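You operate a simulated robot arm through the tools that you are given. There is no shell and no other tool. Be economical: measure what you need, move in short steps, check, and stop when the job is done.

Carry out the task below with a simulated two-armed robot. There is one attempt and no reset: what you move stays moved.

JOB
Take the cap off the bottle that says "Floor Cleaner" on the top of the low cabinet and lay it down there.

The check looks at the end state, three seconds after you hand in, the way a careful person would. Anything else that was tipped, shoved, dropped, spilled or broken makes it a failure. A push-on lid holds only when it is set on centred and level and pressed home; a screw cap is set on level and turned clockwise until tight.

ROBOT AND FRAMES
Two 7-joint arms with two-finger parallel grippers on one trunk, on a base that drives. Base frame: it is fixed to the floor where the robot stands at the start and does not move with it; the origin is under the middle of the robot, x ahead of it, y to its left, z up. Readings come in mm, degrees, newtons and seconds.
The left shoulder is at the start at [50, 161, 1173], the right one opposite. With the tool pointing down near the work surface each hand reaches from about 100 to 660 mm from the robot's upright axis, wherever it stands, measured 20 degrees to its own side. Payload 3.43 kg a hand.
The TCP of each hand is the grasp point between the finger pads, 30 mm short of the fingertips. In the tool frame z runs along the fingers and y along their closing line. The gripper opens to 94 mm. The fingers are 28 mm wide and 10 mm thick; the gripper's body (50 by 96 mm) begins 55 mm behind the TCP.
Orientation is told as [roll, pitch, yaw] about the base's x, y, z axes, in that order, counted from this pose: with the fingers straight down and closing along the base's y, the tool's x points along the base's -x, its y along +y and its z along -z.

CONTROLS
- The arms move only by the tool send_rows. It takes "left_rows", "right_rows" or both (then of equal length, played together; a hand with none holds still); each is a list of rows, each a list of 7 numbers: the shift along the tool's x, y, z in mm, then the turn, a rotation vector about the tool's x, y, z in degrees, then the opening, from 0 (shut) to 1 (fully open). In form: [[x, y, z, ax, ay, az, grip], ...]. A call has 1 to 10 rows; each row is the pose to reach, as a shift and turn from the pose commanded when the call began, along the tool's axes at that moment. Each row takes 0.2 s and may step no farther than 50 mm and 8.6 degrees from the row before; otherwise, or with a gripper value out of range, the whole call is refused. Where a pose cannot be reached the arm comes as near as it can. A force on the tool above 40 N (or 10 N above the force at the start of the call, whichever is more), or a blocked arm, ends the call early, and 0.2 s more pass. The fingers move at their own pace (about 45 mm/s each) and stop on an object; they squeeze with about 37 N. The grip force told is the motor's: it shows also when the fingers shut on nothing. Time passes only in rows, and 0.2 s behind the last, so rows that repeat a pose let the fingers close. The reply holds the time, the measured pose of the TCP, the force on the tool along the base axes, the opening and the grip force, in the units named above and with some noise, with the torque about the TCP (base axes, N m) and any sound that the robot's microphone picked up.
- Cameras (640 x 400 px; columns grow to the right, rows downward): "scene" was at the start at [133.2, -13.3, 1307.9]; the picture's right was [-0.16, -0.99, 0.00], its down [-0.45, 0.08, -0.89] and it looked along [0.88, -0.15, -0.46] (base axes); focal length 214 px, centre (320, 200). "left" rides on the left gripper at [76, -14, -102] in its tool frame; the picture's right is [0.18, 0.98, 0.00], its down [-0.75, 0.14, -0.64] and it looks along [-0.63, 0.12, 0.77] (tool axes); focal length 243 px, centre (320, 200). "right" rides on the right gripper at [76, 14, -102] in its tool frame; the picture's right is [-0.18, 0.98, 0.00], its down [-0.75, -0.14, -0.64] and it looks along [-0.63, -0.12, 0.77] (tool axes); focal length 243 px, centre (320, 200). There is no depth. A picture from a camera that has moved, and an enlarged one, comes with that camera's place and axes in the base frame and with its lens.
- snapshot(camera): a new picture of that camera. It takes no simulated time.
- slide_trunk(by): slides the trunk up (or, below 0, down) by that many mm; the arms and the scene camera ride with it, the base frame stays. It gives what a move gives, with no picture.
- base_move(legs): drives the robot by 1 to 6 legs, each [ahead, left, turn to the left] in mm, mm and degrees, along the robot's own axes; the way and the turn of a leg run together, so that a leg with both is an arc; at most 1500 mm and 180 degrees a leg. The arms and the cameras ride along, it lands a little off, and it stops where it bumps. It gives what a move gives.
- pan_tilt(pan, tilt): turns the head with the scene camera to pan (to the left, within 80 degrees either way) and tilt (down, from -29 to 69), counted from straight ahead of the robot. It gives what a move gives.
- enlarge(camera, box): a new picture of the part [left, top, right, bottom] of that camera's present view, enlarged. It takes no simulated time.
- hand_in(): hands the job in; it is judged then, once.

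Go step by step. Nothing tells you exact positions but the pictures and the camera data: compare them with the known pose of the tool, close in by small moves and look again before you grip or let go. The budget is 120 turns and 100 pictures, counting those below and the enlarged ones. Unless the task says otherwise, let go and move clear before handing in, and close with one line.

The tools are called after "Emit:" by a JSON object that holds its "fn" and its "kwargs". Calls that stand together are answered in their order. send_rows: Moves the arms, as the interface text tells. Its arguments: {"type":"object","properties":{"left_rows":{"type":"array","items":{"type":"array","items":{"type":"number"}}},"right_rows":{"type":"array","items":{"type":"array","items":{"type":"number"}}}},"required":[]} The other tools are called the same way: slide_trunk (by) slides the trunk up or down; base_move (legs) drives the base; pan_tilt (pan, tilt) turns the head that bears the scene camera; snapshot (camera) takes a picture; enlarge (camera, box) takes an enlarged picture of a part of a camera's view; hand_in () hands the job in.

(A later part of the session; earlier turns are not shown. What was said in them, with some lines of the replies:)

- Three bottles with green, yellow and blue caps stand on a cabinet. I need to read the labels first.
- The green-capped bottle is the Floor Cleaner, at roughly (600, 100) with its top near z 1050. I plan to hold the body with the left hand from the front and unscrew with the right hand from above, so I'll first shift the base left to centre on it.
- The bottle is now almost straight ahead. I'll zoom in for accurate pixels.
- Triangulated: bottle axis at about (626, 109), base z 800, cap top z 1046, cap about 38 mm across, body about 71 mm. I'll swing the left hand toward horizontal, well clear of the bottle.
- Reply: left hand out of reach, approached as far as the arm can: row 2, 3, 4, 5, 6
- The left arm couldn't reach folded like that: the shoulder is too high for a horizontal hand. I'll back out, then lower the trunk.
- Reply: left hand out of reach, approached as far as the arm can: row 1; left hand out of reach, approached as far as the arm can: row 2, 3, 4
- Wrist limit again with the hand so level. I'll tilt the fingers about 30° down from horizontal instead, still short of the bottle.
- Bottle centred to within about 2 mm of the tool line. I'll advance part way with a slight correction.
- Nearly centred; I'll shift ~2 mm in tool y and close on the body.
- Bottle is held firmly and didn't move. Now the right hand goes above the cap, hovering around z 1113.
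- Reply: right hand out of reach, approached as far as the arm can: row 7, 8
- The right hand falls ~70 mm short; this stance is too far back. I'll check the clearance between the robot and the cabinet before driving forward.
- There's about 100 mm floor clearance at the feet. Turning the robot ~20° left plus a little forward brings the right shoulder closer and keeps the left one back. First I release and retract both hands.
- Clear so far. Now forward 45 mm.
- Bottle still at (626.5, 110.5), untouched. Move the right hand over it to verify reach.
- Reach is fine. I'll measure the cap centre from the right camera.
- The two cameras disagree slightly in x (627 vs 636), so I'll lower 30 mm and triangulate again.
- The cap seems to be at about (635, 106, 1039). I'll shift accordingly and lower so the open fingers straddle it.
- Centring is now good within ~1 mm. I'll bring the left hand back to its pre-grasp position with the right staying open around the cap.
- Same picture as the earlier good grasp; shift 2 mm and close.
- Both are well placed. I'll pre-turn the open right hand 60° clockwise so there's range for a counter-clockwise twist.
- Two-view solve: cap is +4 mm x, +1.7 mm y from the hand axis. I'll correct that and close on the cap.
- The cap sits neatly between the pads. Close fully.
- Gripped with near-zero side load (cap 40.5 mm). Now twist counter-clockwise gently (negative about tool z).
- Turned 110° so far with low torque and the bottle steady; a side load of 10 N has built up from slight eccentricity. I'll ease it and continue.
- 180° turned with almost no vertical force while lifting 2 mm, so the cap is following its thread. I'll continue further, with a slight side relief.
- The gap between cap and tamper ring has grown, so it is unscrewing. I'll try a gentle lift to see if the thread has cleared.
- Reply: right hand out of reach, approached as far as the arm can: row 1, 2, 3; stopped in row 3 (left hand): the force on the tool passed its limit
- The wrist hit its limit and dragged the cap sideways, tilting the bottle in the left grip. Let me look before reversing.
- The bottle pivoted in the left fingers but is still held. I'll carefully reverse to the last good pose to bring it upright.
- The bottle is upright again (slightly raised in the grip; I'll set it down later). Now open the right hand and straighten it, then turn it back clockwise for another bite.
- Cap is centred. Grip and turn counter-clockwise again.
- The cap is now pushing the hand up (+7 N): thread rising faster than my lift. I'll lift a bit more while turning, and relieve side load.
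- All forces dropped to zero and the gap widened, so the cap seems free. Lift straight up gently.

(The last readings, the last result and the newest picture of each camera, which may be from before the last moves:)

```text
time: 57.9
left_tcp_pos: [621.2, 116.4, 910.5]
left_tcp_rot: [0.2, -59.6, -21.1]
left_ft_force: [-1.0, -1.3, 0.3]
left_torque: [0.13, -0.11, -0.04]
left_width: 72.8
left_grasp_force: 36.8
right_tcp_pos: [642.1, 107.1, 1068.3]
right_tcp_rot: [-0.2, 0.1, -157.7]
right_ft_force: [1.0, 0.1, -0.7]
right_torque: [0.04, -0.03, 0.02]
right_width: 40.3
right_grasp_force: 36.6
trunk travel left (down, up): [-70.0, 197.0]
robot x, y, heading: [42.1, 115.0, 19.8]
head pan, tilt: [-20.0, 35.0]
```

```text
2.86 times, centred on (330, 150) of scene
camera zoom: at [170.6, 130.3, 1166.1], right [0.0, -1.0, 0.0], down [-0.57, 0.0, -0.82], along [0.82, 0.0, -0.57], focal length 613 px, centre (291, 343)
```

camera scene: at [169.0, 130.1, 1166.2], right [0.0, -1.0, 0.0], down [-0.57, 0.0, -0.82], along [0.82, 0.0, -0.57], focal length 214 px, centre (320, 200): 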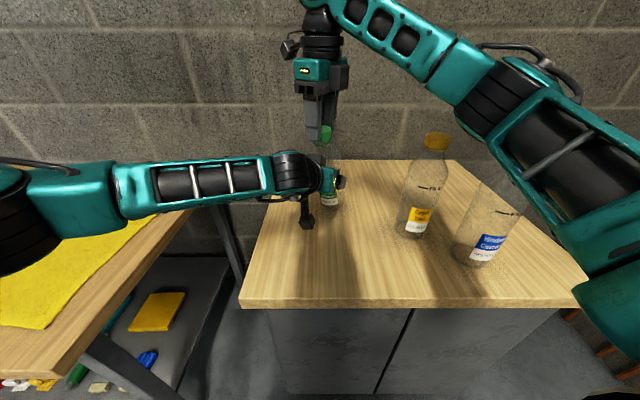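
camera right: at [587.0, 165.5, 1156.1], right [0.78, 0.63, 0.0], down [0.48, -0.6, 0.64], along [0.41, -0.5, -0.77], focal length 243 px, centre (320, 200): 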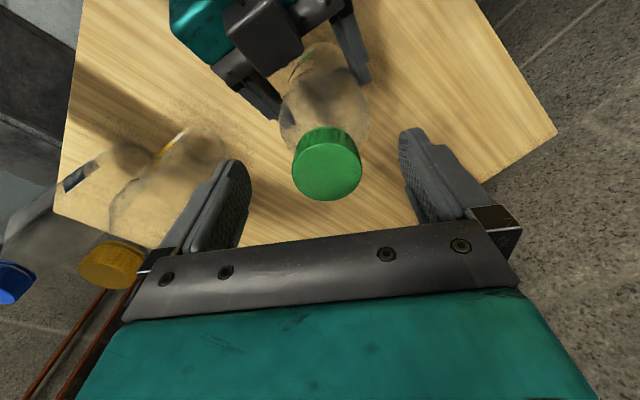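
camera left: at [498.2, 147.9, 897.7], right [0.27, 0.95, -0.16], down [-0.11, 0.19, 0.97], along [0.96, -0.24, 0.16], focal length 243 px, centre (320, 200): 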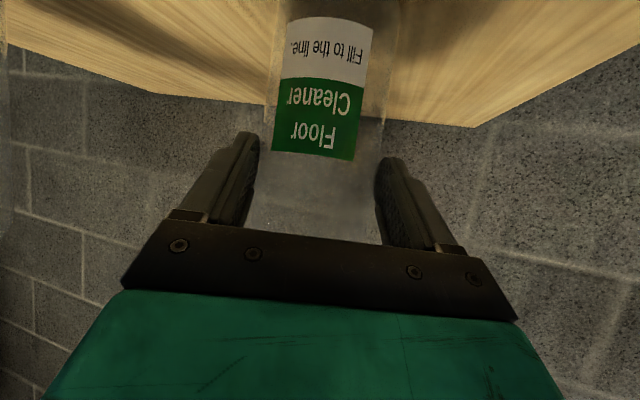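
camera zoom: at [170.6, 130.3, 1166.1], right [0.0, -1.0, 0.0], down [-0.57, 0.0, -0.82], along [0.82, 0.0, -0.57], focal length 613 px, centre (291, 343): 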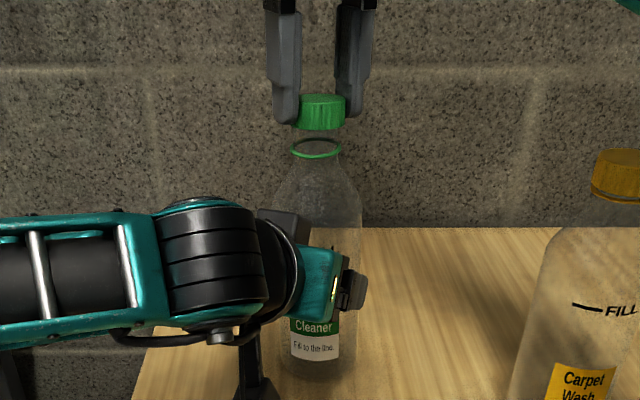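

The cap is off. Raise it clear and unwind the wrist partway.

Emit:
{"fn": "send_rows", "kwargs": {"right_rows": [[0, 0, -12, 0, 0, 0, 0.1], [0, 0, -24, 0, 0, 0, 0.1], [0, 0, -36, 0, 0, 4, 0.1], [0, 0, -36, 0, 0, 12, 0.1], [0, 0, -36, 0, 0, 20, 0.1], [0, 0, -36, 0, 0, 28, 0.1], [0, 0, -36, 0, 0, 36, 0.1]]}}

Emit:
{"fn": "snapshot", "kwargs": {"camera": "left"}}

Emit:
{"fn": "enlarge", "kwargs": {"camera": "scene", "box": [240, 100, 420, 260]}}

```text
time: 59.5
left_tcp_pos: [620.5, 116.2, 911.6]
left_tcp_rot: [0.1, -59.7, -21.0]
left_ft_force: [-0.3, -0.1, -0.4]
left_torque: [0.0, 0.01, 0.01]
left_width: 72.8
left_grasp_force: 36.8
right_tcp_pos: [641.7, 108.2, 1103.5]
right_tcp_rot: [-0.2, -0.1, 166.1]
right_ft_force: [0.1, -0.2, -0.4]
right_torque: [0.01, 0.02, 0.02]
right_width: 40.6
right_grasp_force: 36.9
trunk travel left (down, up): [-70.0, 197.0]
robot x, y, heading: [40.0, 116.2, 19.9]
head pan, tilt: [-20.0, 35.0]
```

```text
32 pictures are left
camera left: at [498.6, 147.8, 898.4], right [0.27, 0.95, -0.16], down [-0.11, 0.19, 0.97], along [0.96, -0.24, 0.16], focal length 243 px, centre (320, 200)
```

left: 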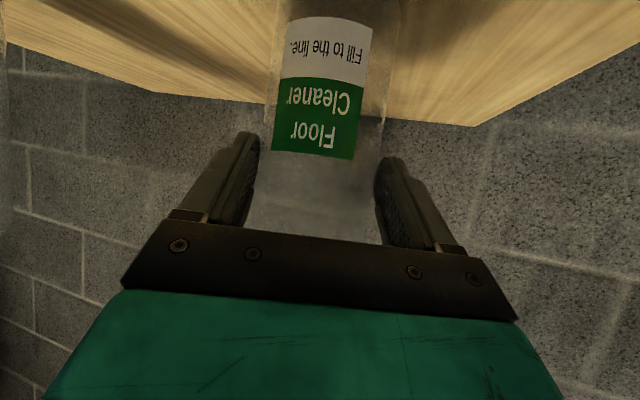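

```text
2.50 times, centred on (330, 180) of scene
camera zoom: at [170.6, 130.3, 1166.1], right [0.0, -1.0, 0.0], down [-0.57, 0.0, -0.82], along [0.82, 0.0, -0.57], focal length 536 px, centre (295, 250)
```

zoom: 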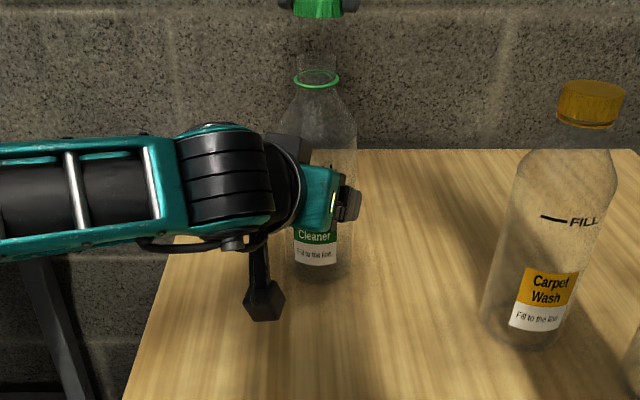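

The bottle is held level but about 7 mm above the tabletop. Lower it in small steps, watching the contact force.

Emit:
{"fn": "send_rows", "kwargs": {"left_rows": [[1.3, 0, 0.75, 0, 0, 0, 0.5], [2.6, 0, 1.5, 0, 0, 0, 0.5], [3.9, 0, 2.25, 0, 0, 0, 0.5]]}}

Emit:
{"fn": "send_rows", "kwargs": {"left_rows": [[0.9, 0, 0.5, 0, 0, 0, 0.5], [1.7, 0, 1, 0, 0, 0, 0.5]]}}

Emit:
{"fn": "enlarge", "kwargs": {"camera": "scene", "box": [290, 170, 370, 230]}}

```text
time: 60.3
left_tcp_pos: [621.1, 116.4, 908.2]
left_tcp_rot: [0.1, -60.0, -21.2]
left_ft_force: [-0.9, 0.3, 11.5]
left_torque: [0.04, 0.09, -0.04]
left_width: 73.1
left_grasp_force: 37.2
right_tcp_pos: [640.5, 107.1, 1105.8]
right_tcp_rot: [-0.2, 0.1, 166.3]
right_ft_force: [-0.6, 0.2, -0.1]
right_torque: [-0.03, -0.01, 0.01]
right_width: 40.5
right_grasp_force: 36.7
trunk travel left (down, up): [-70.0, 197.0]
robot x, y, heading: [39.4, 111.9, 20.1]
head pan, tilt: [-20.0, 35.0]
```

```text
time: 60.9
left_tcp_pos: [620.5, 116.4, 909.2]
left_tcp_rot: [0.1, -60.0, -21.1]
left_ft_force: [1.6, 0.1, 22.6]
left_torque: [-0.03, -0.26, 0.01]
left_width: 72.7
left_grasp_force: 36.3
right_tcp_pos: [639.7, 109.3, 1105.6]
right_tcp_rot: [-0.2, 0.0, 166.3]
right_ft_force: [-0.2, 0.1, -0.4]
right_torque: [-0.03, -0.01, 0.04]
right_width: 40.6
right_grasp_force: 37.1
trunk travel left (down, up): [-70.0, 197.0]
robot x, y, heading: [38.3, 115.7, 19.8]
head pan, tilt: [-20.0, 35.0]
```

```text
6.67 times, centred on (330, 200) of scene
camera zoom: at [168.8, 130.4, 1166.6], right [0.0, -1.0, 0.0], down [-0.57, 0.0, -0.82], along [0.82, 0.0, -0.57], focal length 1430 px, centre (253, 200)
```

zoom: 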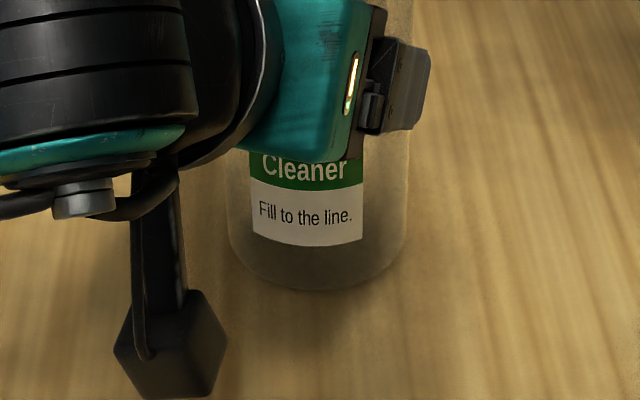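

The bottle is in contact with the table (22 N). I'll back off the pressure and check for tilt from the right camera.

Emit:
{"fn": "send_rows", "kwargs": {"left_rows": [[-0.9, 0, -0.5, 0, 0, 0, 0.5], [-1.7, 0, -1, 0, 0, 0, 0.5], [-2.6, 0, -1.5, 0, 0, 0, 0.5]]}}

Emit:
{"fn": "snapshot", "kwargs": {"camera": "right"}}

Emit:
{"fn": "snapshot", "kwargs": {"camera": "left"}}

```text
time: 61.7
left_tcp_pos: [621.5, 117.0, 909.5]
left_tcp_rot: [0.1, -59.8, -21.0]
left_ft_force: [4.6, -0.4, 17.0]
left_torque: [-0.14, -0.63, 0.04]
left_width: 73.1
left_grasp_force: 36.8
right_tcp_pos: [641.8, 108.0, 1105.8]
right_tcp_rot: [-0.2, 0.1, 166.3]
right_ft_force: [0.3, -0.8, 0.5]
right_torque: [-0.01, 0.0, 0.0]
right_width: 40.5
right_grasp_force: 37.1
trunk travel left (down, up): [-70.0, 197.0]
robot x, y, heading: [42.7, 111.1, 19.9]
head pan, tilt: [-20.0, 35.0]
```

```text
29 pictures are left
camera right: at [711.4, 74.0, 1208.7], right [-0.41, -0.91, 0.0], down [-0.7, 0.31, 0.64], along [-0.58, 0.27, -0.77], focal length 243 px, centre (320, 200)
```

right: 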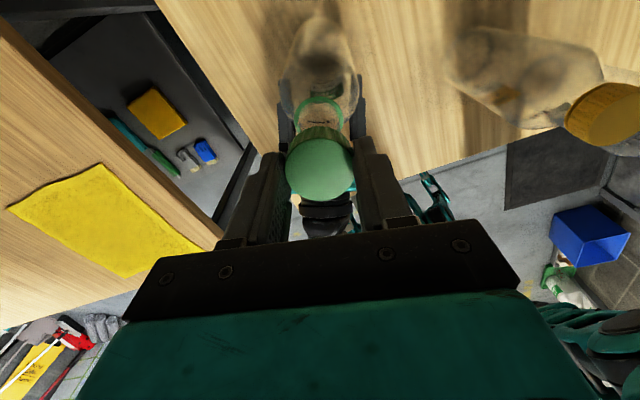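

```text
28 pictures are left
camera left: at [498.2, 148.0, 896.1], right [0.27, 0.95, -0.16], down [-0.11, 0.19, 0.97], along [0.96, -0.24, 0.16], focal length 243 px, centre (320, 200)
```

left: 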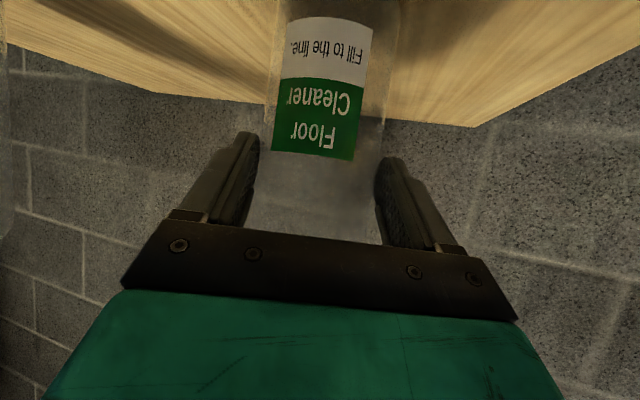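

Emit:
{"fn": "send_rows", "kwargs": {"left_rows": [[-0.9, 0, -0.5, 0, 0, 0, 0.5], [-1.7, 0, -1, 0, 0, 0, 0.5]]}}

Emit:
{"fn": "enlarge", "kwargs": {"camera": "scene", "box": [270, 110, 390, 225]}}

```text
time: 62.3
left_tcp_pos: [619.8, 117.0, 910.5]
left_tcp_rot: [0.0, -59.6, -21.1]
left_ft_force: [4.2, -1.1, 12.6]
left_torque: [-0.16, -0.4, -0.03]
left_width: 73.0
left_grasp_force: 37.3
right_tcp_pos: [640.9, 107.0, 1105.8]
right_tcp_rot: [-0.3, 0.0, 166.3]
right_ft_force: [0.0, -0.2, -0.8]
right_torque: [-0.02, -0.03, 0.0]
right_width: 40.4
right_grasp_force: 36.7
trunk travel left (down, up): [-70.0, 197.0]
robot x, y, heading: [41.6, 116.8, 20.0]
head pan, tilt: [-20.0, 35.0]
```

```text
3.48 times, centred on (330, 168) of scene
camera zoom: at [169.9, 130.2, 1166.1], right [0.0, -1.0, 0.0], down [-0.57, 0.0, -0.82], along [0.82, 0.0, -0.57], focal length 746 px, centre (285, 313)
```

zoom: 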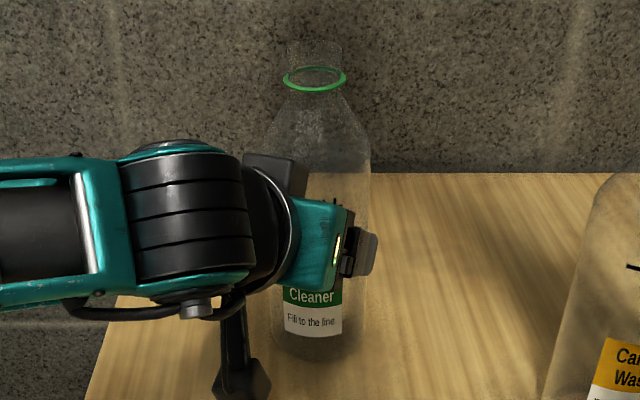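

Comparing to the first views, the bottle leans ~3–4° toward the robot, resting on its near edge. I'll rotate the left hand by that much about the base edge to stand it up, and ease the downward load.

Emit:
{"fn": "send_rows", "kwargs": {"left_rows": [[-1.3, 0, 1.2, 0, 0.9, 0, 0.5], [-2.6, 0, 2.4, 0, 1.8, 0, 0.5], [-3.8, 0, 3.6, 0, 2.6, 0, 0.5], [-5.1, 0, 4.8, 0, 3.5, 0, 0.5]]}}

Emit:
{"fn": "enlarge", "kwargs": {"camera": "scene", "box": [270, 110, 390, 225]}}

```text
time: 63.3
left_tcp_pos: [627.8, 114.4, 909.9]
left_tcp_rot: [0.2, -56.0, -21.1]
left_ft_force: [0.4, -0.6, -0.3]
left_torque: [-0.01, 0.05, 0.02]
left_width: 73.0
left_grasp_force: 37.0
right_tcp_pos: [642.5, 107.8, 1104.4]
right_tcp_rot: [-0.2, -0.1, 166.2]
right_ft_force: [0.7, -0.8, 0.2]
right_torque: [-0.02, -0.05, -0.05]
right_width: 40.4
right_grasp_force: 36.4
trunk travel left (down, up): [-70.0, 197.0]
robot x, y, heading: [46.4, 120.5, 19.9]
head pan, tilt: [-20.0, 35.0]
```

```text
3.48 times, centred on (330, 168) of scene
camera zoom: at [170.7, 130.3, 1165.9], right [0.0, -1.0, 0.0], down [-0.57, 0.0, -0.82], along [0.82, 0.0, -0.57], focal length 746 px, centre (285, 313)
```

zoom: 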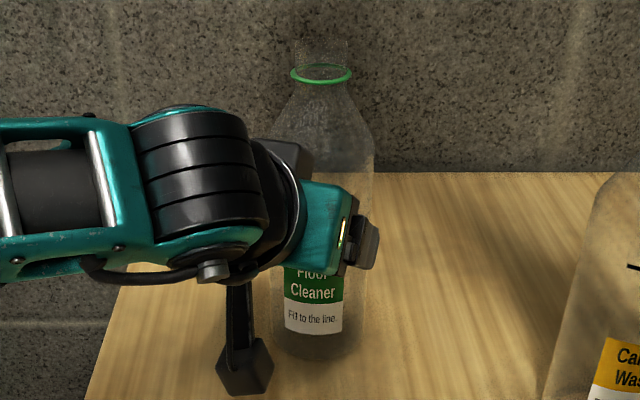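

Load is now zero. Lower until light contact.

Emit:
{"fn": "send_rows", "kwargs": {"left_rows": [[0.6, 0, 0.4, 0, 0, 0, 0.5], [1.2, 0, 0.8, 0, 0, 0, 0.5]]}}

```text
time: 63.9
left_tcp_pos: [626.2, 113.9, 910.2]
left_tcp_rot: [0.1, -56.1, -21.1]
left_ft_force: [-0.5, 0.7, -0.7]
left_torque: [-0.01, 0.04, 0.01]
left_width: 73.0
left_grasp_force: 36.4
right_tcp_pos: [642.6, 108.2, 1104.7]
right_tcp_rot: [-0.3, -0.1, 166.3]
right_ft_force: [-0.5, 0.2, 0.8]
right_torque: [-0.01, 0.01, 0.01]
right_width: 40.3
right_grasp_force: 37.4
trunk travel left (down, up): [-70.0, 197.0]
robot x, y, heading: [42.8, 117.5, 20.1]
head pan, tilt: [-20.0, 35.0]
```

Emit:
{"fn": "send_rows", "kwargs": {"left_rows": [[0.6, 0, 0.4, 0, 0, 0, 0.5], [1.2, 0, 0.8, 0, 0, 0, 0.5]]}}

```text
time: 64.5
left_tcp_pos: [627.1, 114.3, 910.5]
left_tcp_rot: [0.1, -56.2, -21.2]
left_ft_force: [0.3, 0.1, 4.1]
left_torque: [0.06, 0.07, -0.01]
left_width: 72.9
left_grasp_force: 37.0
right_tcp_pos: [641.7, 109.0, 1105.6]
right_tcp_rot: [-0.2, 0.0, 166.4]
right_ft_force: [0.5, -0.4, -0.4]
right_torque: [0.04, 0.01, 0.03]
right_width: 40.5
right_grasp_force: 36.8
trunk travel left (down, up): [-70.0, 197.0]
robot x, y, heading: [42.3, 113.9, 19.7]
head pan, tilt: [-20.0, 35.0]
```

Light 4 N contact. Release the bottle slowly.

Emit:
{"fn": "send_rows", "kwargs": {"left_rows": [[0, 0, 0, 0, 0, 0, 0.8], [0, 0, 0, 0, 0, 0, 0.85], [0, 0, 0, 0, 0, 0, 0.95], [0, 0, 0, 0, 0, 0, 1], [0, 0, 0, 0, 0, 0, 1]]}}

Emit:
{"fn": "enlarge", "kwargs": {"camera": "scene", "box": [270, 110, 390, 225]}}

Emit:
{"fn": "enlarge", "kwargs": {"camera": "left", "box": [210, 110, 430, 260]}}

```text
time: 65.7
left_tcp_pos: [628.0, 115.4, 908.8]
left_tcp_rot: [-0.1, -56.1, -21.1]
left_ft_force: [0.9, 0.7, -0.1]
left_torque: [-0.02, 0.01, 0.02]
left_width: 94.0
left_grasp_force: 0.1
right_tcp_pos: [642.2, 107.7, 1104.8]
right_tcp_rot: [-0.3, -0.1, 166.3]
right_ft_force: [0.9, 0.3, 0.2]
right_torque: [-0.02, -0.05, -0.01]
right_width: 40.5
right_grasp_force: 37.1
trunk travel left (down, up): [-70.0, 197.0]
robot x, y, heading: [40.1, 113.6, 19.9]
head pan, tilt: [-20.0, 35.0]
```

```text
3.48 times, centred on (330, 168) of scene
camera zoom: at [170.6, 130.3, 1166.1], right [0.0, -1.0, 0.0], down [-0.57, 0.0, -0.82], along [0.82, 0.0, -0.57], focal length 746 px, centre (285, 313)
```

zoom: 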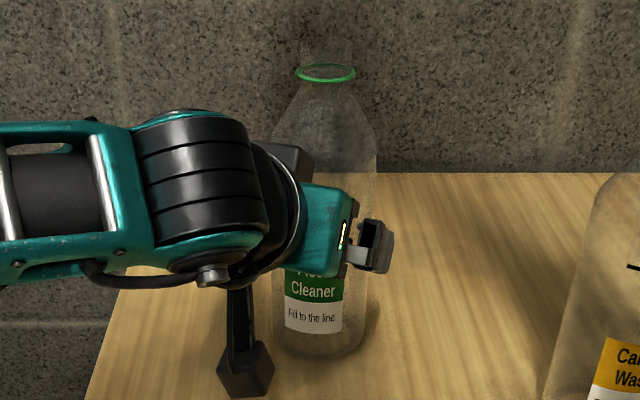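

```text
2.67 times, centred on (320, 185) of left
camera zoom: at [504.3, 146.0, 903.5], right [0.26, 0.95, -0.15], down [-0.06, 0.17, 0.98], along [0.96, -0.24, 0.1], focal length 647 px, centre (320, 240)
```

zoom: 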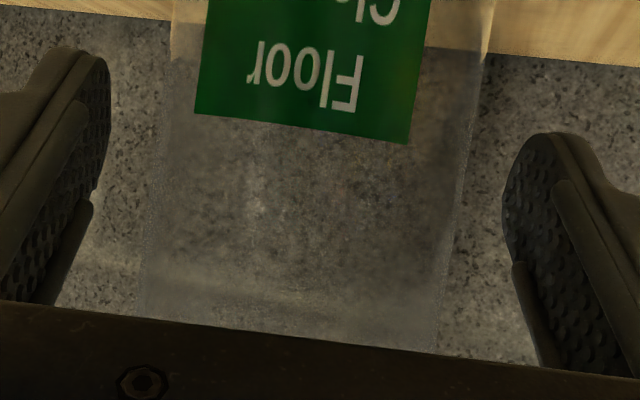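

The bottle stands free and upright. Retract the left hand along its fingers.

Emit:
{"fn": "send_rows", "kwargs": {"left_rows": [[0, 0, -15, 0, 0, 0, 1], [0, 0, -35, 0, 0, 0, 1], [0, 0, -60, 0, 0, 0, 1], [0, 0, -90, 0, 0, 0, 1], [0, 0, -125, 0, 0, 0, 1], [0, 20, -150, 0, 0, 0, 1], [0, 60, -160, 0, 0, 0, 1], [0, 100, -160, 0, 0, 0, 1]]}}

Emit:
{"fn": "snapshot", "kwargs": {"camera": "scene"}}

```text
time: 67.5
left_tcp_pos: [539.5, 255.9, 998.9]
left_tcp_rot: [0.1, -56.2, -21.2]
left_ft_force: [0.3, -0.4, 0.3]
left_torque: [-0.02, 0.02, 0.0]
left_width: 94.1
left_grasp_force: 0.0
right_tcp_pos: [642.5, 108.8, 1105.2]
right_tcp_rot: [-0.1, -0.1, 166.3]
right_ft_force: [-0.2, 0.5, -0.5]
right_torque: [0.01, 0.01, -0.03]
right_width: 40.5
right_grasp_force: 37.1
trunk travel left (down, up): [-70.0, 197.0]
robot x, y, heading: [42.4, 111.1, 19.9]
head pan, tilt: [-20.0, 35.0]
```

```text
23 pictures are left
camera scene: at [170.6, 130.6, 1166.1], right [0.0, -1.0, 0.0], down [-0.57, 0.0, -0.82], along [0.82, 0.0, -0.57], focal length 214 px, centre (320, 200)
```

scene: 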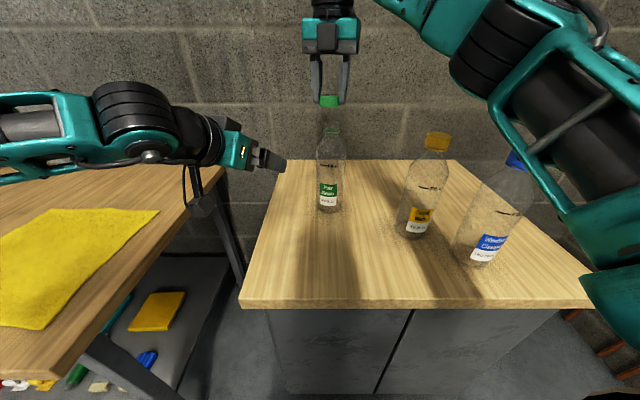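

Bottle stands open with both neighbours untouched. Now carry the cap toward the front of the cabinet top, around (470, 90), unwinding the wrist on the way.

Emit:
{"fn": "send_rows", "kwargs": {"right_rows": [[-16, 6, 0, 0, 0, 0, 0.1], [-33, 12, 0, 0, 0, 8, 0.1], [-49, 17, 0, 0, 0, 16, 0.1], [-65, 23, 0, 0, 0, 24, 0.1], [-81, 29, 0, 0, 0, 32, 0.1], [-98, 35, 0, 0, 0, 40, 0.1], [-114, 41, 0, 0, 0, 48, 0.1], [-130, 47, 0, 0, 0, 56, 0.1], [-147, 53, 0, 0, 0, 64, 0.1], [-163, 58, 0, 0, 0, 72, 0.1]]}}

Emit:
{"fn": "send_rows", "kwargs": {"right_rows": [[0, 0, 0, 0, 0, 8, 0.1], [0, 0, 0, 0, 0, 16, 0.1], [0, 0, 0, 0, 0, 24, 0.1], [0, 0, 0, 0, 0, 32, 0.1], [0, 0, 0, 0, 0, 40, 0.1], [0, 0, 0, 0, 0, 48, 0.1], [0, 0, 0, 0, 0, 56, 0.1], [0, 0, 0, 0, 0, 64, 0.1], [0, 0, 0, 0, 0, 72, 0.1]]}}

Emit:
{"fn": "snapshot", "kwargs": {"camera": "scene"}}

Emit:
{"fn": "snapshot", "kwargs": {"camera": "right"}}

```text
time: 69.7
left_tcp_pos: [539.6, 254.4, 998.4]
left_tcp_rot: [0.1, -56.2, -21.1]
left_ft_force: [-0.5, 0.9, -0.6]
left_torque: [-0.02, 0.0, 0.01]
left_width: 93.7
left_grasp_force: 0.0
right_tcp_pos: [468.9, 90.4, 1105.3]
right_tcp_rot: [0.0, -0.2, 94.1]
right_ft_force: [0.1, -0.8, -1.3]
right_torque: [0.01, 0.03, -0.01]
right_width: 40.6
right_grasp_force: 37.1
trunk travel left (down, up): [-70.0, 197.0]
robot x, y, heading: [40.4, 116.2, 19.8]
head pan, tilt: [-20.0, 35.0]
```

```text
time: 71.7
left_tcp_pos: [541.2, 255.1, 998.3]
left_tcp_rot: [0.0, -56.2, -21.1]
left_ft_force: [-0.3, -0.2, -0.3]
left_torque: [-0.01, 0.02, -0.01]
left_width: 93.9
left_grasp_force: 0.1
right_tcp_pos: [469.2, 90.1, 1103.8]
right_tcp_rot: [0.2, -0.1, 22.1]
right_ft_force: [-0.5, -0.5, -0.7]
right_torque: [0.03, 0.0, 0.04]
right_width: 40.5
right_grasp_force: 36.7
trunk travel left (down, up): [-70.0, 197.0]
robot x, y, heading: [41.2, 111.3, 19.9]
head pan, tilt: [-20.0, 35.0]
```

```text
22 pictures are left
camera scene: at [170.6, 130.3, 1166.1], right [0.0, -1.0, 0.0], down [-0.57, 0.0, -0.82], along [0.82, 0.0, -0.57], focal length 214 px, centre (320, 200)
```

scene: 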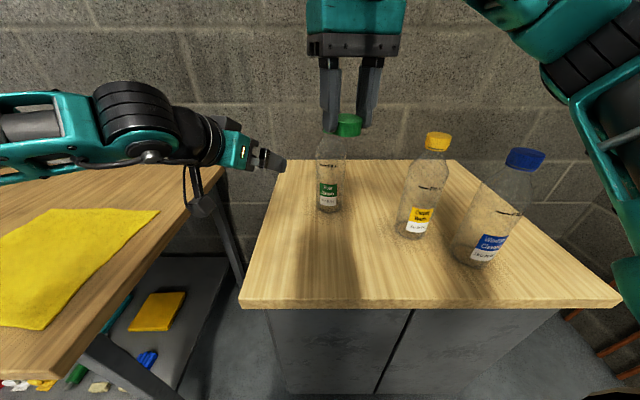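

```text
21 pictures are left
camera right: at [394.0, 73.5, 1208.1], right [-0.2, 0.98, 0.0], down [0.75, 0.15, 0.64], along [0.63, 0.13, -0.77], focal length 243 px, centre (320, 200)
```

right: 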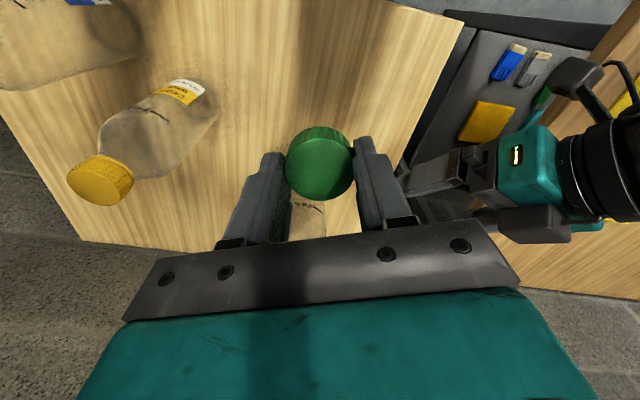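

To keep the right elbow above the blue bottle while lowering, I'll raise the trunk first.

Emit:
{"fn": "slide_trunk", "kwargs": {"by": 120}}

Emit:
{"fn": "send_rows", "kwargs": {"right_rows": [[2, 14, 30, 0, 0, 0, 0.1], [4, 28, 60, 0, 0, 0, 0.1], [4, 40, 100, 0, 0, 0, 0.1], [4, 40, 140, 0, 0, 0, 0.1], [4, 40, 180, 0, 0, 0, 0.1]]}}

Emit:
{"fn": "snapshot", "kwargs": {"camera": "scene"}}

```text
time: 73.2
left_tcp_pos: [540.3, 254.7, 1119.3]
left_tcp_rot: [0.1, -56.1, -21.2]
left_ft_force: [-0.1, 0.6, -1.1]
left_torque: [-0.03, 0.0, 0.04]
left_width: 93.9
left_grasp_force: 0.0
right_tcp_pos: [469.4, 89.9, 1225.0]
right_tcp_rot: [0.2, -0.1, 22.3]
right_ft_force: [-0.5, 0.0, 0.0]
right_torque: [0.03, -0.01, -0.02]
right_width: 40.6
right_grasp_force: 37.1
trunk travel left (down, up): [-190.0, 77.0]
robot x, y, heading: [40.5, 114.9, 20.0]
head pan, tilt: [-20.0, 35.0]
```

```text
time: 74.4
left_tcp_pos: [539.5, 254.7, 1118.8]
left_tcp_rot: [0.0, -56.1, -21.1]
left_ft_force: [-0.2, 1.2, 0.2]
left_torque: [-0.04, 0.01, -0.02]
left_width: 94.0
left_grasp_force: 0.0
right_tcp_pos: [451.7, 127.9, 1044.2]
right_tcp_rot: [0.1, -0.1, 22.1]
right_ft_force: [-0.6, -1.2, -0.8]
right_torque: [0.01, 0.0, 0.02]
right_width: 40.5
right_grasp_force: 36.3
trunk travel left (down, up): [-190.0, 77.0]
robot x, y, heading: [43.1, 113.6, 19.5]
head pan, tilt: [-20.0, 35.0]
```

```text
20 pictures are left
camera scene: at [170.8, 130.3, 1286.1], right [0.0, -1.0, 0.0], down [-0.57, 0.0, -0.82], along [0.82, 0.0, -0.57], focal length 214 px, centre (320, 200)
```

scene: 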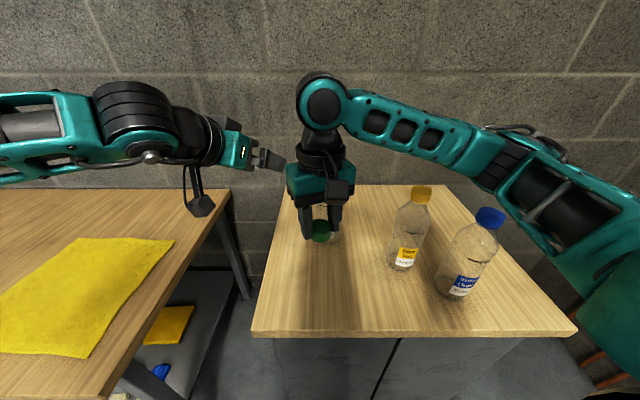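

Elbow stays above the bottles. Lower 100 mm more and check.

Emit:
{"fn": "send_rows", "kwargs": {"right_rows": [[0, 0, 30, 0, 0, 0, 0.1], [0, 0, 60, 0, 0, 0, 0.1], [0, 0, 100, 0, 0, 0, 0.1]]}}

Emit:
{"fn": "snapshot", "kwargs": {"camera": "scene"}}

```text
time: 75.2
left_tcp_pos: [540.7, 255.4, 1119.5]
left_tcp_rot: [0.2, -56.0, -21.1]
left_ft_force: [0.8, 0.1, 0.0]
left_torque: [0.0, -0.01, -0.01]
left_width: 93.9
left_grasp_force: 0.1
right_tcp_pos: [449.9, 127.2, 943.2]
right_tcp_rot: [0.3, 0.1, 22.3]
right_ft_force: [0.2, -0.2, -0.4]
right_torque: [-0.01, 0.04, 0.02]
right_width: 40.7
right_grasp_force: 37.2
trunk travel left (down, up): [-190.0, 77.0]
robot x, y, heading: [44.4, 116.7, 20.0]
head pan, tilt: [-20.0, 35.0]
```

```text
19 pictures are left
camera scene: at [171.2, 129.8, 1285.9], right [0.0, -1.0, 0.0], down [-0.57, 0.0, -0.82], along [0.82, 0.0, -0.57], focal length 214 px, centre (320, 200)
```

scene: 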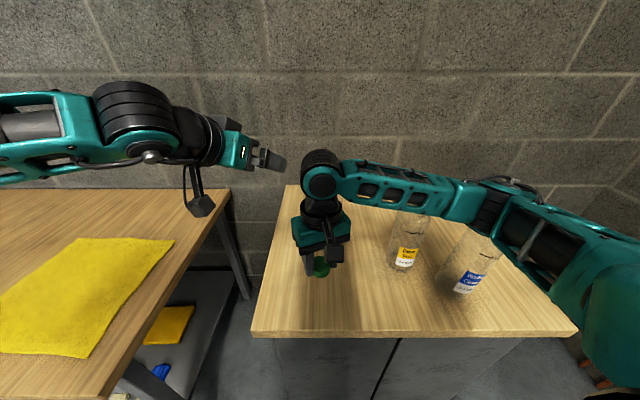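

The elbow is getting low near the blue bottle, so I won't go lower from here. I'll raise the hand, back the base off ~130 mm so the arm straightens, then place the cap.

Emit:
{"fn": "send_rows", "kwargs": {"right_rows": [[0, 0, -40, 0, 0, 0, 0.1], [0, 0, -80, 0, 0, 0, 0.1], [0, 0, -120, 0, 0, 0, 0.1]]}}

Emit:
{"fn": "base_move", "kwargs": {"legs": [[-130, 0, 0]]}}

Emit:
{"fn": "snapshot", "kwargs": {"camera": "scene"}}

```text
time: 76.0
left_tcp_pos: [539.6, 254.6, 1119.2]
left_tcp_rot: [0.0, -56.2, -21.0]
left_ft_force: [0.8, 0.6, 0.9]
left_torque: [0.01, -0.04, 0.03]
left_width: 94.2
left_grasp_force: 0.1
right_tcp_pos: [451.4, 127.1, 1064.8]
right_tcp_rot: [0.1, 0.0, 22.3]
right_ft_force: [0.9, 0.5, -0.2]
right_torque: [0.02, 0.02, -0.02]
right_width: 40.5
right_grasp_force: 36.7
trunk travel left (down, up): [-190.0, 77.0]
robot x, y, heading: [42.7, 114.4, 20.0]
head pan, tilt: [-20.0, 35.0]
```

```text
time: 77.3
left_tcp_pos: [418.0, 210.2, 1119.1]
left_tcp_rot: [0.0, -56.2, -21.3]
left_ft_force: [0.9, -0.1, 0.2]
left_torque: [-0.02, 0.03, 0.01]
left_width: 93.9
left_grasp_force: 0.1
right_tcp_pos: [329.2, 82.7, 1065.0]
right_tcp_rot: [0.3, -0.1, 22.2]
right_ft_force: [-0.7, 1.2, 0.5]
right_torque: [-0.02, -0.03, -0.04]
right_width: 40.6
right_grasp_force: 36.9
trunk travel left (down, up): [-190.0, 77.0]
robot x, y, heading: [-78.8, 73.6, 19.9]
head pan, tilt: [-20.0, 35.0]
```

```text
18 pictures are left
camera scene: at [47.5, 85.7, 1286.2], right [0.0, -1.0, 0.0], down [-0.57, 0.0, -0.82], along [0.82, 0.0, -0.57], focal length 214 px, centre (320, 200)
```

scene: 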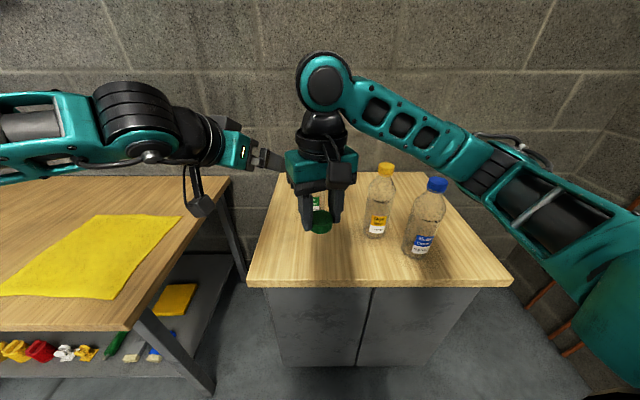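

Move the left hand aside, and the right hand forward over the free front area.

Emit:
{"fn": "send_rows", "kwargs": {"left_rows": [[0, 30, -10, 0, 0, 0, 1], [0, 60, -20, 0, 0, 0, 1], [0, 90, -30, 0, 0, 0, 1], [0, 120, -40, 0, 0, 0, 1]]}}

Emit:
{"fn": "send_rows", "kwargs": {"right_rows": [[-31, -3, 20, 0, 0, 0, 0.1], [-63, -6, 45, 0, 0, 0, 0.1], [-95, -9, 75, 0, 0, 0, 0.1], [-126, -11.5, 105, 0, 0, 0, 0.1], [-126, -11.5, 150, 0, 0, 0, 0.1]]}}

Emit:
{"fn": "snapshot", "kwargs": {"camera": "scene"}}

Emit:
{"fn": "snapshot", "kwargs": {"camera": "right"}}

```text
time: 78.3
left_tcp_pos: [429.6, 335.1, 1141.2]
left_tcp_rot: [0.1, -56.1, -21.1]
left_ft_force: [0.3, -0.1, -0.1]
left_torque: [-0.01, -0.02, 0.04]
left_width: 93.9
left_grasp_force: 0.0
right_tcp_pos: [329.1, 82.6, 1065.7]
right_tcp_rot: [0.3, 0.0, 22.2]
right_ft_force: [0.6, -0.2, -0.5]
right_torque: [-0.01, 0.0, 0.04]
right_width: 40.4
right_grasp_force: 37.3
trunk travel left (down, up): [-190.0, 77.0]
robot x, y, heading: [-81.2, 70.7, 19.8]
head pan, tilt: [-20.0, 35.0]
```

```text
time: 79.5
left_tcp_pos: [429.8, 333.7, 1141.3]
left_tcp_rot: [0.0, -56.1, -21.1]
left_ft_force: [0.7, 0.1, -0.9]
left_torque: [0.0, 0.0, 0.01]
left_width: 94.0
left_grasp_force: 0.0
right_tcp_pos: [449.1, 118.5, 913.7]
right_tcp_rot: [0.3, -0.1, 22.2]
right_ft_force: [-0.6, -0.4, -0.3]
right_torque: [-0.02, 0.0, -0.01]
right_width: 40.4
right_grasp_force: 37.8
trunk travel left (down, up): [-190.0, 77.0]
robot x, y, heading: [-80.7, 72.0, 19.9]
head pan, tilt: [-20.0, 35.0]
```

```text
17 pictures are left
camera scene: at [48.3, 85.9, 1286.1], right [0.0, -1.0, 0.0], down [-0.57, 0.0, -0.82], along [0.82, 0.0, -0.57], focal length 214 px, centre (320, 200)
```

scene: 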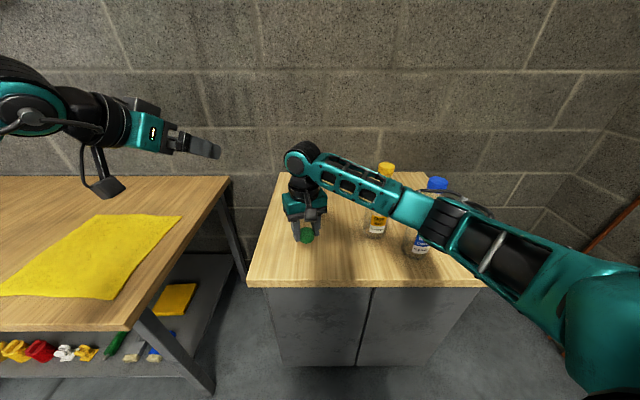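

```text
16 pictures are left
camera right: at [374.2, 101.1, 1017.2], right [-0.2, 0.98, 0.0], down [0.75, 0.15, 0.64], along [0.63, 0.13, -0.77], focal length 243 px, centre (320, 200)
```

right: 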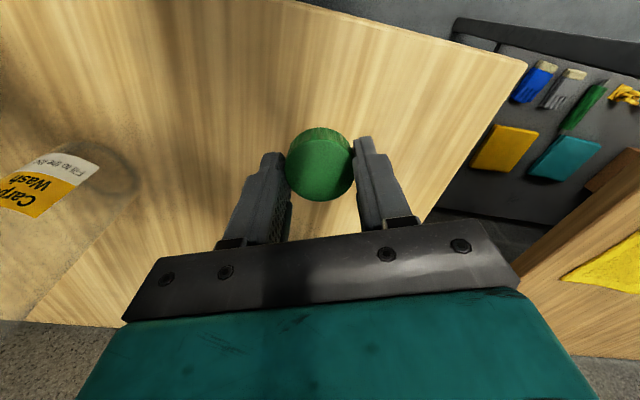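

Elbow is now well clear. Descend to just above the surface, then feel for contact.

Emit:
{"fn": "send_rows", "kwargs": {"right_rows": [[0, 0, 25, 0, 0, 0, 0.1], [0, 0, 50, 0, 0, 0, 0.1], [0, 0, 65, 0, 0, 0, 0.1], [0, 0, 70, 0, 0, 0, 0.1]]}}

Emit:
{"fn": "enlarge", "kwargs": {"camera": "scene", "box": [260, 200, 360, 280]}}

```text
time: 80.5
left_tcp_pos: [429.7, 334.0, 1142.2]
left_tcp_rot: [0.0, -56.1, -21.0]
left_ft_force: [-0.1, -0.3, 0.0]
left_torque: [-0.06, 0.02, -0.02]
left_width: 93.9
left_grasp_force: 0.0
right_tcp_pos: [450.8, 119.9, 843.6]
right_tcp_rot: [0.2, 0.0, 22.2]
right_ft_force: [-0.2, 0.2, -0.1]
right_torque: [0.02, 0.0, 0.02]
right_width: 40.6
right_grasp_force: 37.1
trunk travel left (down, up): [-190.0, 77.0]
robot x, y, heading: [-78.9, 73.6, 19.7]
head pan, tilt: [-20.0, 35.0]
```

```text
5.00 times, centred on (310, 240) of scene
camera zoom: at [48.2, 86.0, 1286.1], right [0.0, -1.0, 0.0], down [-0.57, 0.0, -0.82], along [0.82, 0.0, -0.57], focal length 1072 px, centre (370, 0)
```

zoom: 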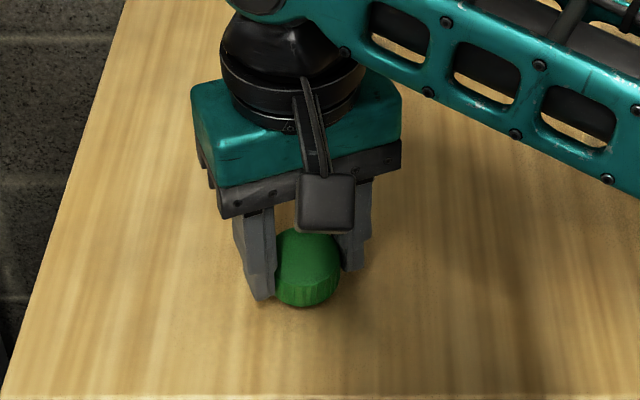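

Emit:
{"fn": "send_rows", "kwargs": {"right_rows": [[0, 0, 2, 0, 0, 0, 0.1], [0, 0, 4, 0, 0, 0, 0.1], [0, 0, 6, 0, 0, 0, 0.1]]}}

Emit:
{"fn": "send_rows", "kwargs": {"right_rows": [[0, 0, 1.5, 0, 0, 0, 0.1], [0, 0, 3, 0, 0, 0, 0.1]]}}

```text
time: 81.3
left_tcp_pos: [430.4, 333.9, 1141.4]
left_tcp_rot: [0.0, -56.1, -21.1]
left_ft_force: [0.3, 0.4, 0.4]
left_torque: [0.02, -0.01, -0.01]
left_width: 94.1
left_grasp_force: 0.1
right_tcp_pos: [451.0, 119.2, 839.7]
right_tcp_rot: [0.2, -0.1, 22.2]
right_ft_force: [0.5, -0.6, -0.2]
right_torque: [0.0, 0.02, 0.02]
right_width: 40.5
right_grasp_force: 37.0
trunk travel left (down, up): [-190.0, 77.0]
robot x, y, heading: [-82.6, 73.9, 19.8]
head pan, tilt: [-20.0, 35.0]
```

```text
time: 81.9
left_tcp_pos: [429.5, 335.5, 1141.3]
left_tcp_rot: [0.0, -56.2, -21.0]
left_ft_force: [0.0, 0.4, 1.3]
left_torque: [0.02, 0.0, 0.0]
left_width: 94.1
left_grasp_force: 0.0
right_tcp_pos: [450.8, 119.9, 835.9]
right_tcp_rot: [0.2, 0.0, 22.4]
right_ft_force: [-0.1, 0.3, -0.2]
right_torque: [0.01, 0.01, -0.01]
right_width: 40.6
right_grasp_force: 37.1
trunk travel left (down, up): [-190.0, 77.0]
robot x, y, heading: [-82.4, 68.6, 19.9]
head pan, tilt: [-20.0, 35.0]
```

Emit:
{"fn": "send_rows", "kwargs": {"right_rows": [[0, 0, 1, 0, 0, 0, 0.1], [0, 0, 2, 0, 0, 0, 0.1]]}}

Emit:
{"fn": "send_rows", "kwargs": {"right_rows": [[0, 0, 1, 0, 0, 0, 0.1], [0, 0, 2, 0, 0, 0, 0.1]]}}

```text
time: 82.5
left_tcp_pos: [429.8, 333.7, 1140.7]
left_tcp_rot: [0.0, -56.2, -21.1]
left_ft_force: [0.3, -0.6, 0.5]
left_torque: [0.02, 0.01, -0.03]
left_width: 94.0
left_grasp_force: 0.0
right_tcp_pos: [450.4, 119.9, 834.5]
right_tcp_rot: [0.2, -0.1, 22.2]
right_ft_force: [-0.8, 0.3, 0.5]
right_torque: [0.01, 0.0, 0.0]
right_width: 40.5
right_grasp_force: 37.3
trunk travel left (down, up): [-190.0, 77.0]
robot x, y, heading: [-79.5, 68.3, 20.1]
head pan, tilt: [-20.0, 35.0]
```

```text
time: 83.1
left_tcp_pos: [429.8, 334.0, 1142.8]
left_tcp_rot: [0.1, -56.2, -21.2]
left_ft_force: [0.0, 0.7, 0.6]
left_torque: [0.03, 0.01, 0.03]
left_width: 94.2
left_grasp_force: 0.0
right_tcp_pos: [449.9, 120.1, 834.5]
right_tcp_rot: [0.2, -0.2, 22.2]
right_ft_force: [-0.5, 0.1, 11.6]
right_torque: [-0.13, 0.23, 0.0]
right_width: 40.7
right_grasp_force: 36.7
trunk travel left (down, up): [-190.0, 77.0]
robot x, y, heading: [-81.3, 71.8, 19.8]
head pan, tilt: [-20.0, 35.0]
```

Contact at 11.6 N, so the cap is resting on the cabinet top. Ease 1 mm, open, and lift away.

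Emit:
{"fn": "send_rows", "kwargs": {"right_rows": [[0, 0, -1, 0, 0, 0, 0.1], [0, 0, -1, 0, 0, 0, 0.5], [0, 0, -1, 0, 0, 0, 0.7], [0, 0, -1, 0, 0, 0, 0.8], [0, 0, -1, 0, 0, 0, 0.8], [0, 0, -30, 0, 0, 0, 0.8], [0, 0, -70, 0, 0, 0, 0.8], [0, 0, -110, 0, 0, 0, 0.8]]}}

Emit:
{"fn": "snapshot", "kwargs": {"camera": "scene"}}

Emit:
{"fn": "snapshot", "kwargs": {"camera": "right"}}

```text
time: 84.9
left_tcp_pos: [429.0, 334.2, 1140.3]
left_tcp_rot: [0.1, -56.2, -21.1]
left_ft_force: [0.1, -0.2, 0.4]
left_torque: [0.01, -0.01, -0.03]
left_width: 94.2
left_grasp_force: 0.0
right_tcp_pos: [448.9, 118.6, 940.9]
right_tcp_rot: [0.2, 0.0, 22.3]
right_ft_force: [0.3, -0.2, 0.6]
right_torque: [-0.01, -0.01, 0.01]
right_width: 75.1
right_grasp_force: 0.1
trunk travel left (down, up): [-190.0, 77.0]
robot x, y, heading: [-80.6, 69.0, 19.8]
head pan, tilt: [-20.0, 35.0]
```

```text
14 pictures are left
camera scene: at [48.1, 85.8, 1286.0], right [0.0, -1.0, 0.0], down [-0.57, 0.0, -0.82], along [0.82, 0.0, -0.57], focal length 214 px, centre (320, 200)
```

scene: 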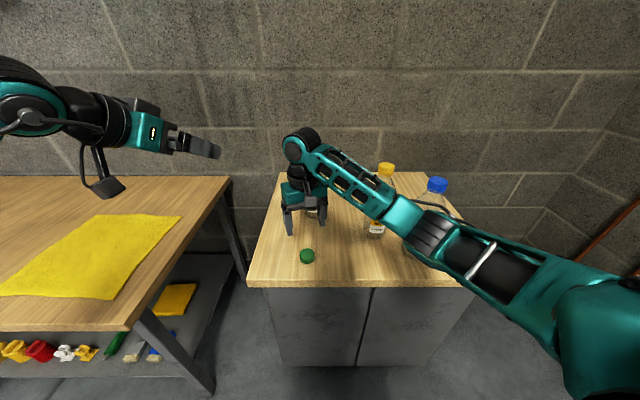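

```text
13 pictures are left
camera right: at [374.2, 101.3, 1045.0], right [-0.2, 0.98, 0.0], down [0.75, 0.15, 0.64], along [0.63, 0.13, -0.77], focal length 243 px, centre (320, 200)
```

right: 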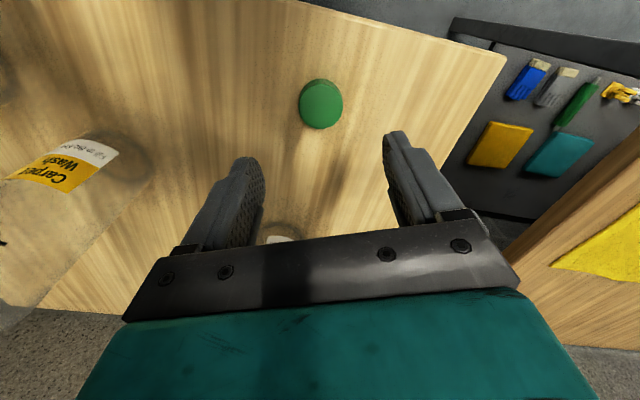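

The cap lies on the cabinet top. Raise and pull the right hand back clear, then do a final check.

Emit:
{"fn": "send_rows", "kwargs": {"right_rows": [[0, 0, -40, 0, 0, 0, 0.8], [0, 0, -80, 0, 0, 0, 0.8], [20, 0, -120, 0, 0, 0, 0.8], [60, 0, -130, 0, 0, 0, 0.8], [100, 0, -140, 0, 0, 0, 0.8], [140, -10, -150, 0, 0, 0, 0.8]]}}

Emit:
{"fn": "snapshot", "kwargs": {"camera": "scene"}}

Emit:
{"fn": "snapshot", "kwargs": {"camera": "right"}}

```text
time: 86.3
left_tcp_pos: [428.7, 335.3, 1140.7]
left_tcp_rot: [0.2, -56.2, -21.2]
left_ft_force: [0.3, -0.2, -0.1]
left_torque: [-0.04, -0.01, -0.03]
left_width: 93.9
left_grasp_force: 0.1
right_tcp_pos: [323.2, 56.9, 1091.9]
right_tcp_rot: [0.2, 0.0, 22.2]
right_ft_force: [-0.1, -0.5, 0.1]
right_torque: [0.02, 0.03, -0.02]
right_width: 75.2
right_grasp_force: 0.1
trunk travel left (down, up): [-190.0, 77.0]
robot x, y, heading: [-76.3, 66.8, 19.8]
head pan, tilt: [-20.0, 35.0]
```

```text
12 pictures are left
camera scene: at [47.9, 85.5, 1286.1], right [0.0, -1.0, 0.0], down [-0.57, 0.0, -0.82], along [0.82, 0.0, -0.57], focal length 214 px, centre (320, 200)
```

scene: 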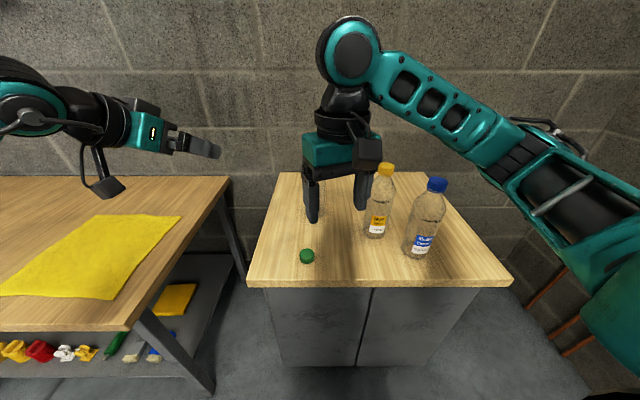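

```text
11 pictures are left
camera right: at [248.3, 38.2, 1194.6], right [-0.2, 0.98, 0.0], down [0.75, 0.15, 0.64], along [0.63, 0.13, -0.77], focal length 243 px, centre (320, 200)
```

right: 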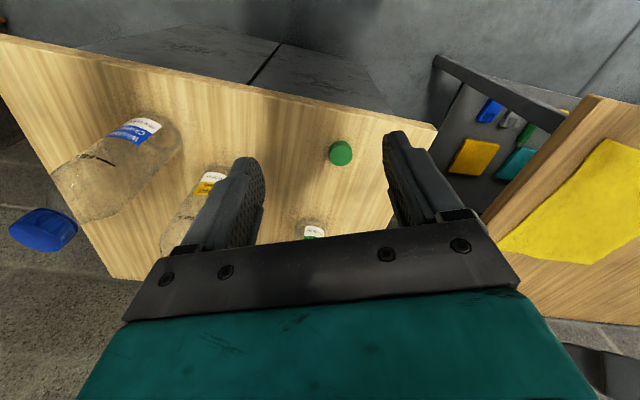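

Emit:
{"fn": "enlarge", "kwargs": {"camera": "scene", "box": [270, 160, 390, 270]}}

```text
3.64 times, centred on (330, 215) of scene
camera zoom: at [47.9, 85.5, 1286.1], right [0.0, -1.0, 0.0], down [-0.57, 0.0, -0.82], along [0.82, 0.0, -0.57], focal length 780 px, centre (284, 146)
```

zoom: 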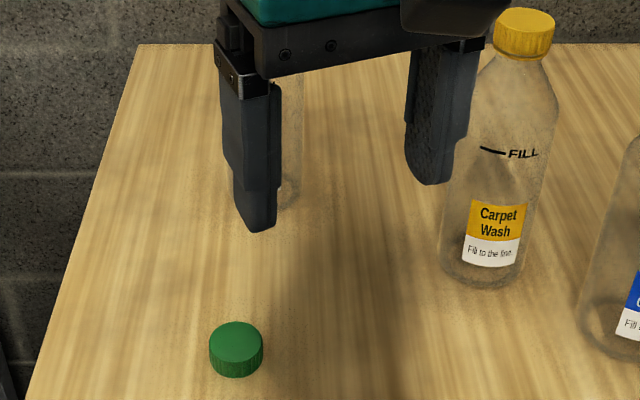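

The cap is lying flat on the cabinet top, the green-label bottle stands upright behind it without its cap, and the other bottles haven't moved. Both hands are clear, so I'm handing in.

Emit:
{"fn": "hand_in", "kwargs": {}}

```text
The job is handed in.
```

I unscrewed the cap from the "Floor Cleaner" bottle and laid it flat on top of the low cabinet. The bottle is standing upright about 10–15 mm from its original spot: it tilted in the gripper once during unscrewing, and I set it straight. The other two bottles weren't touched.
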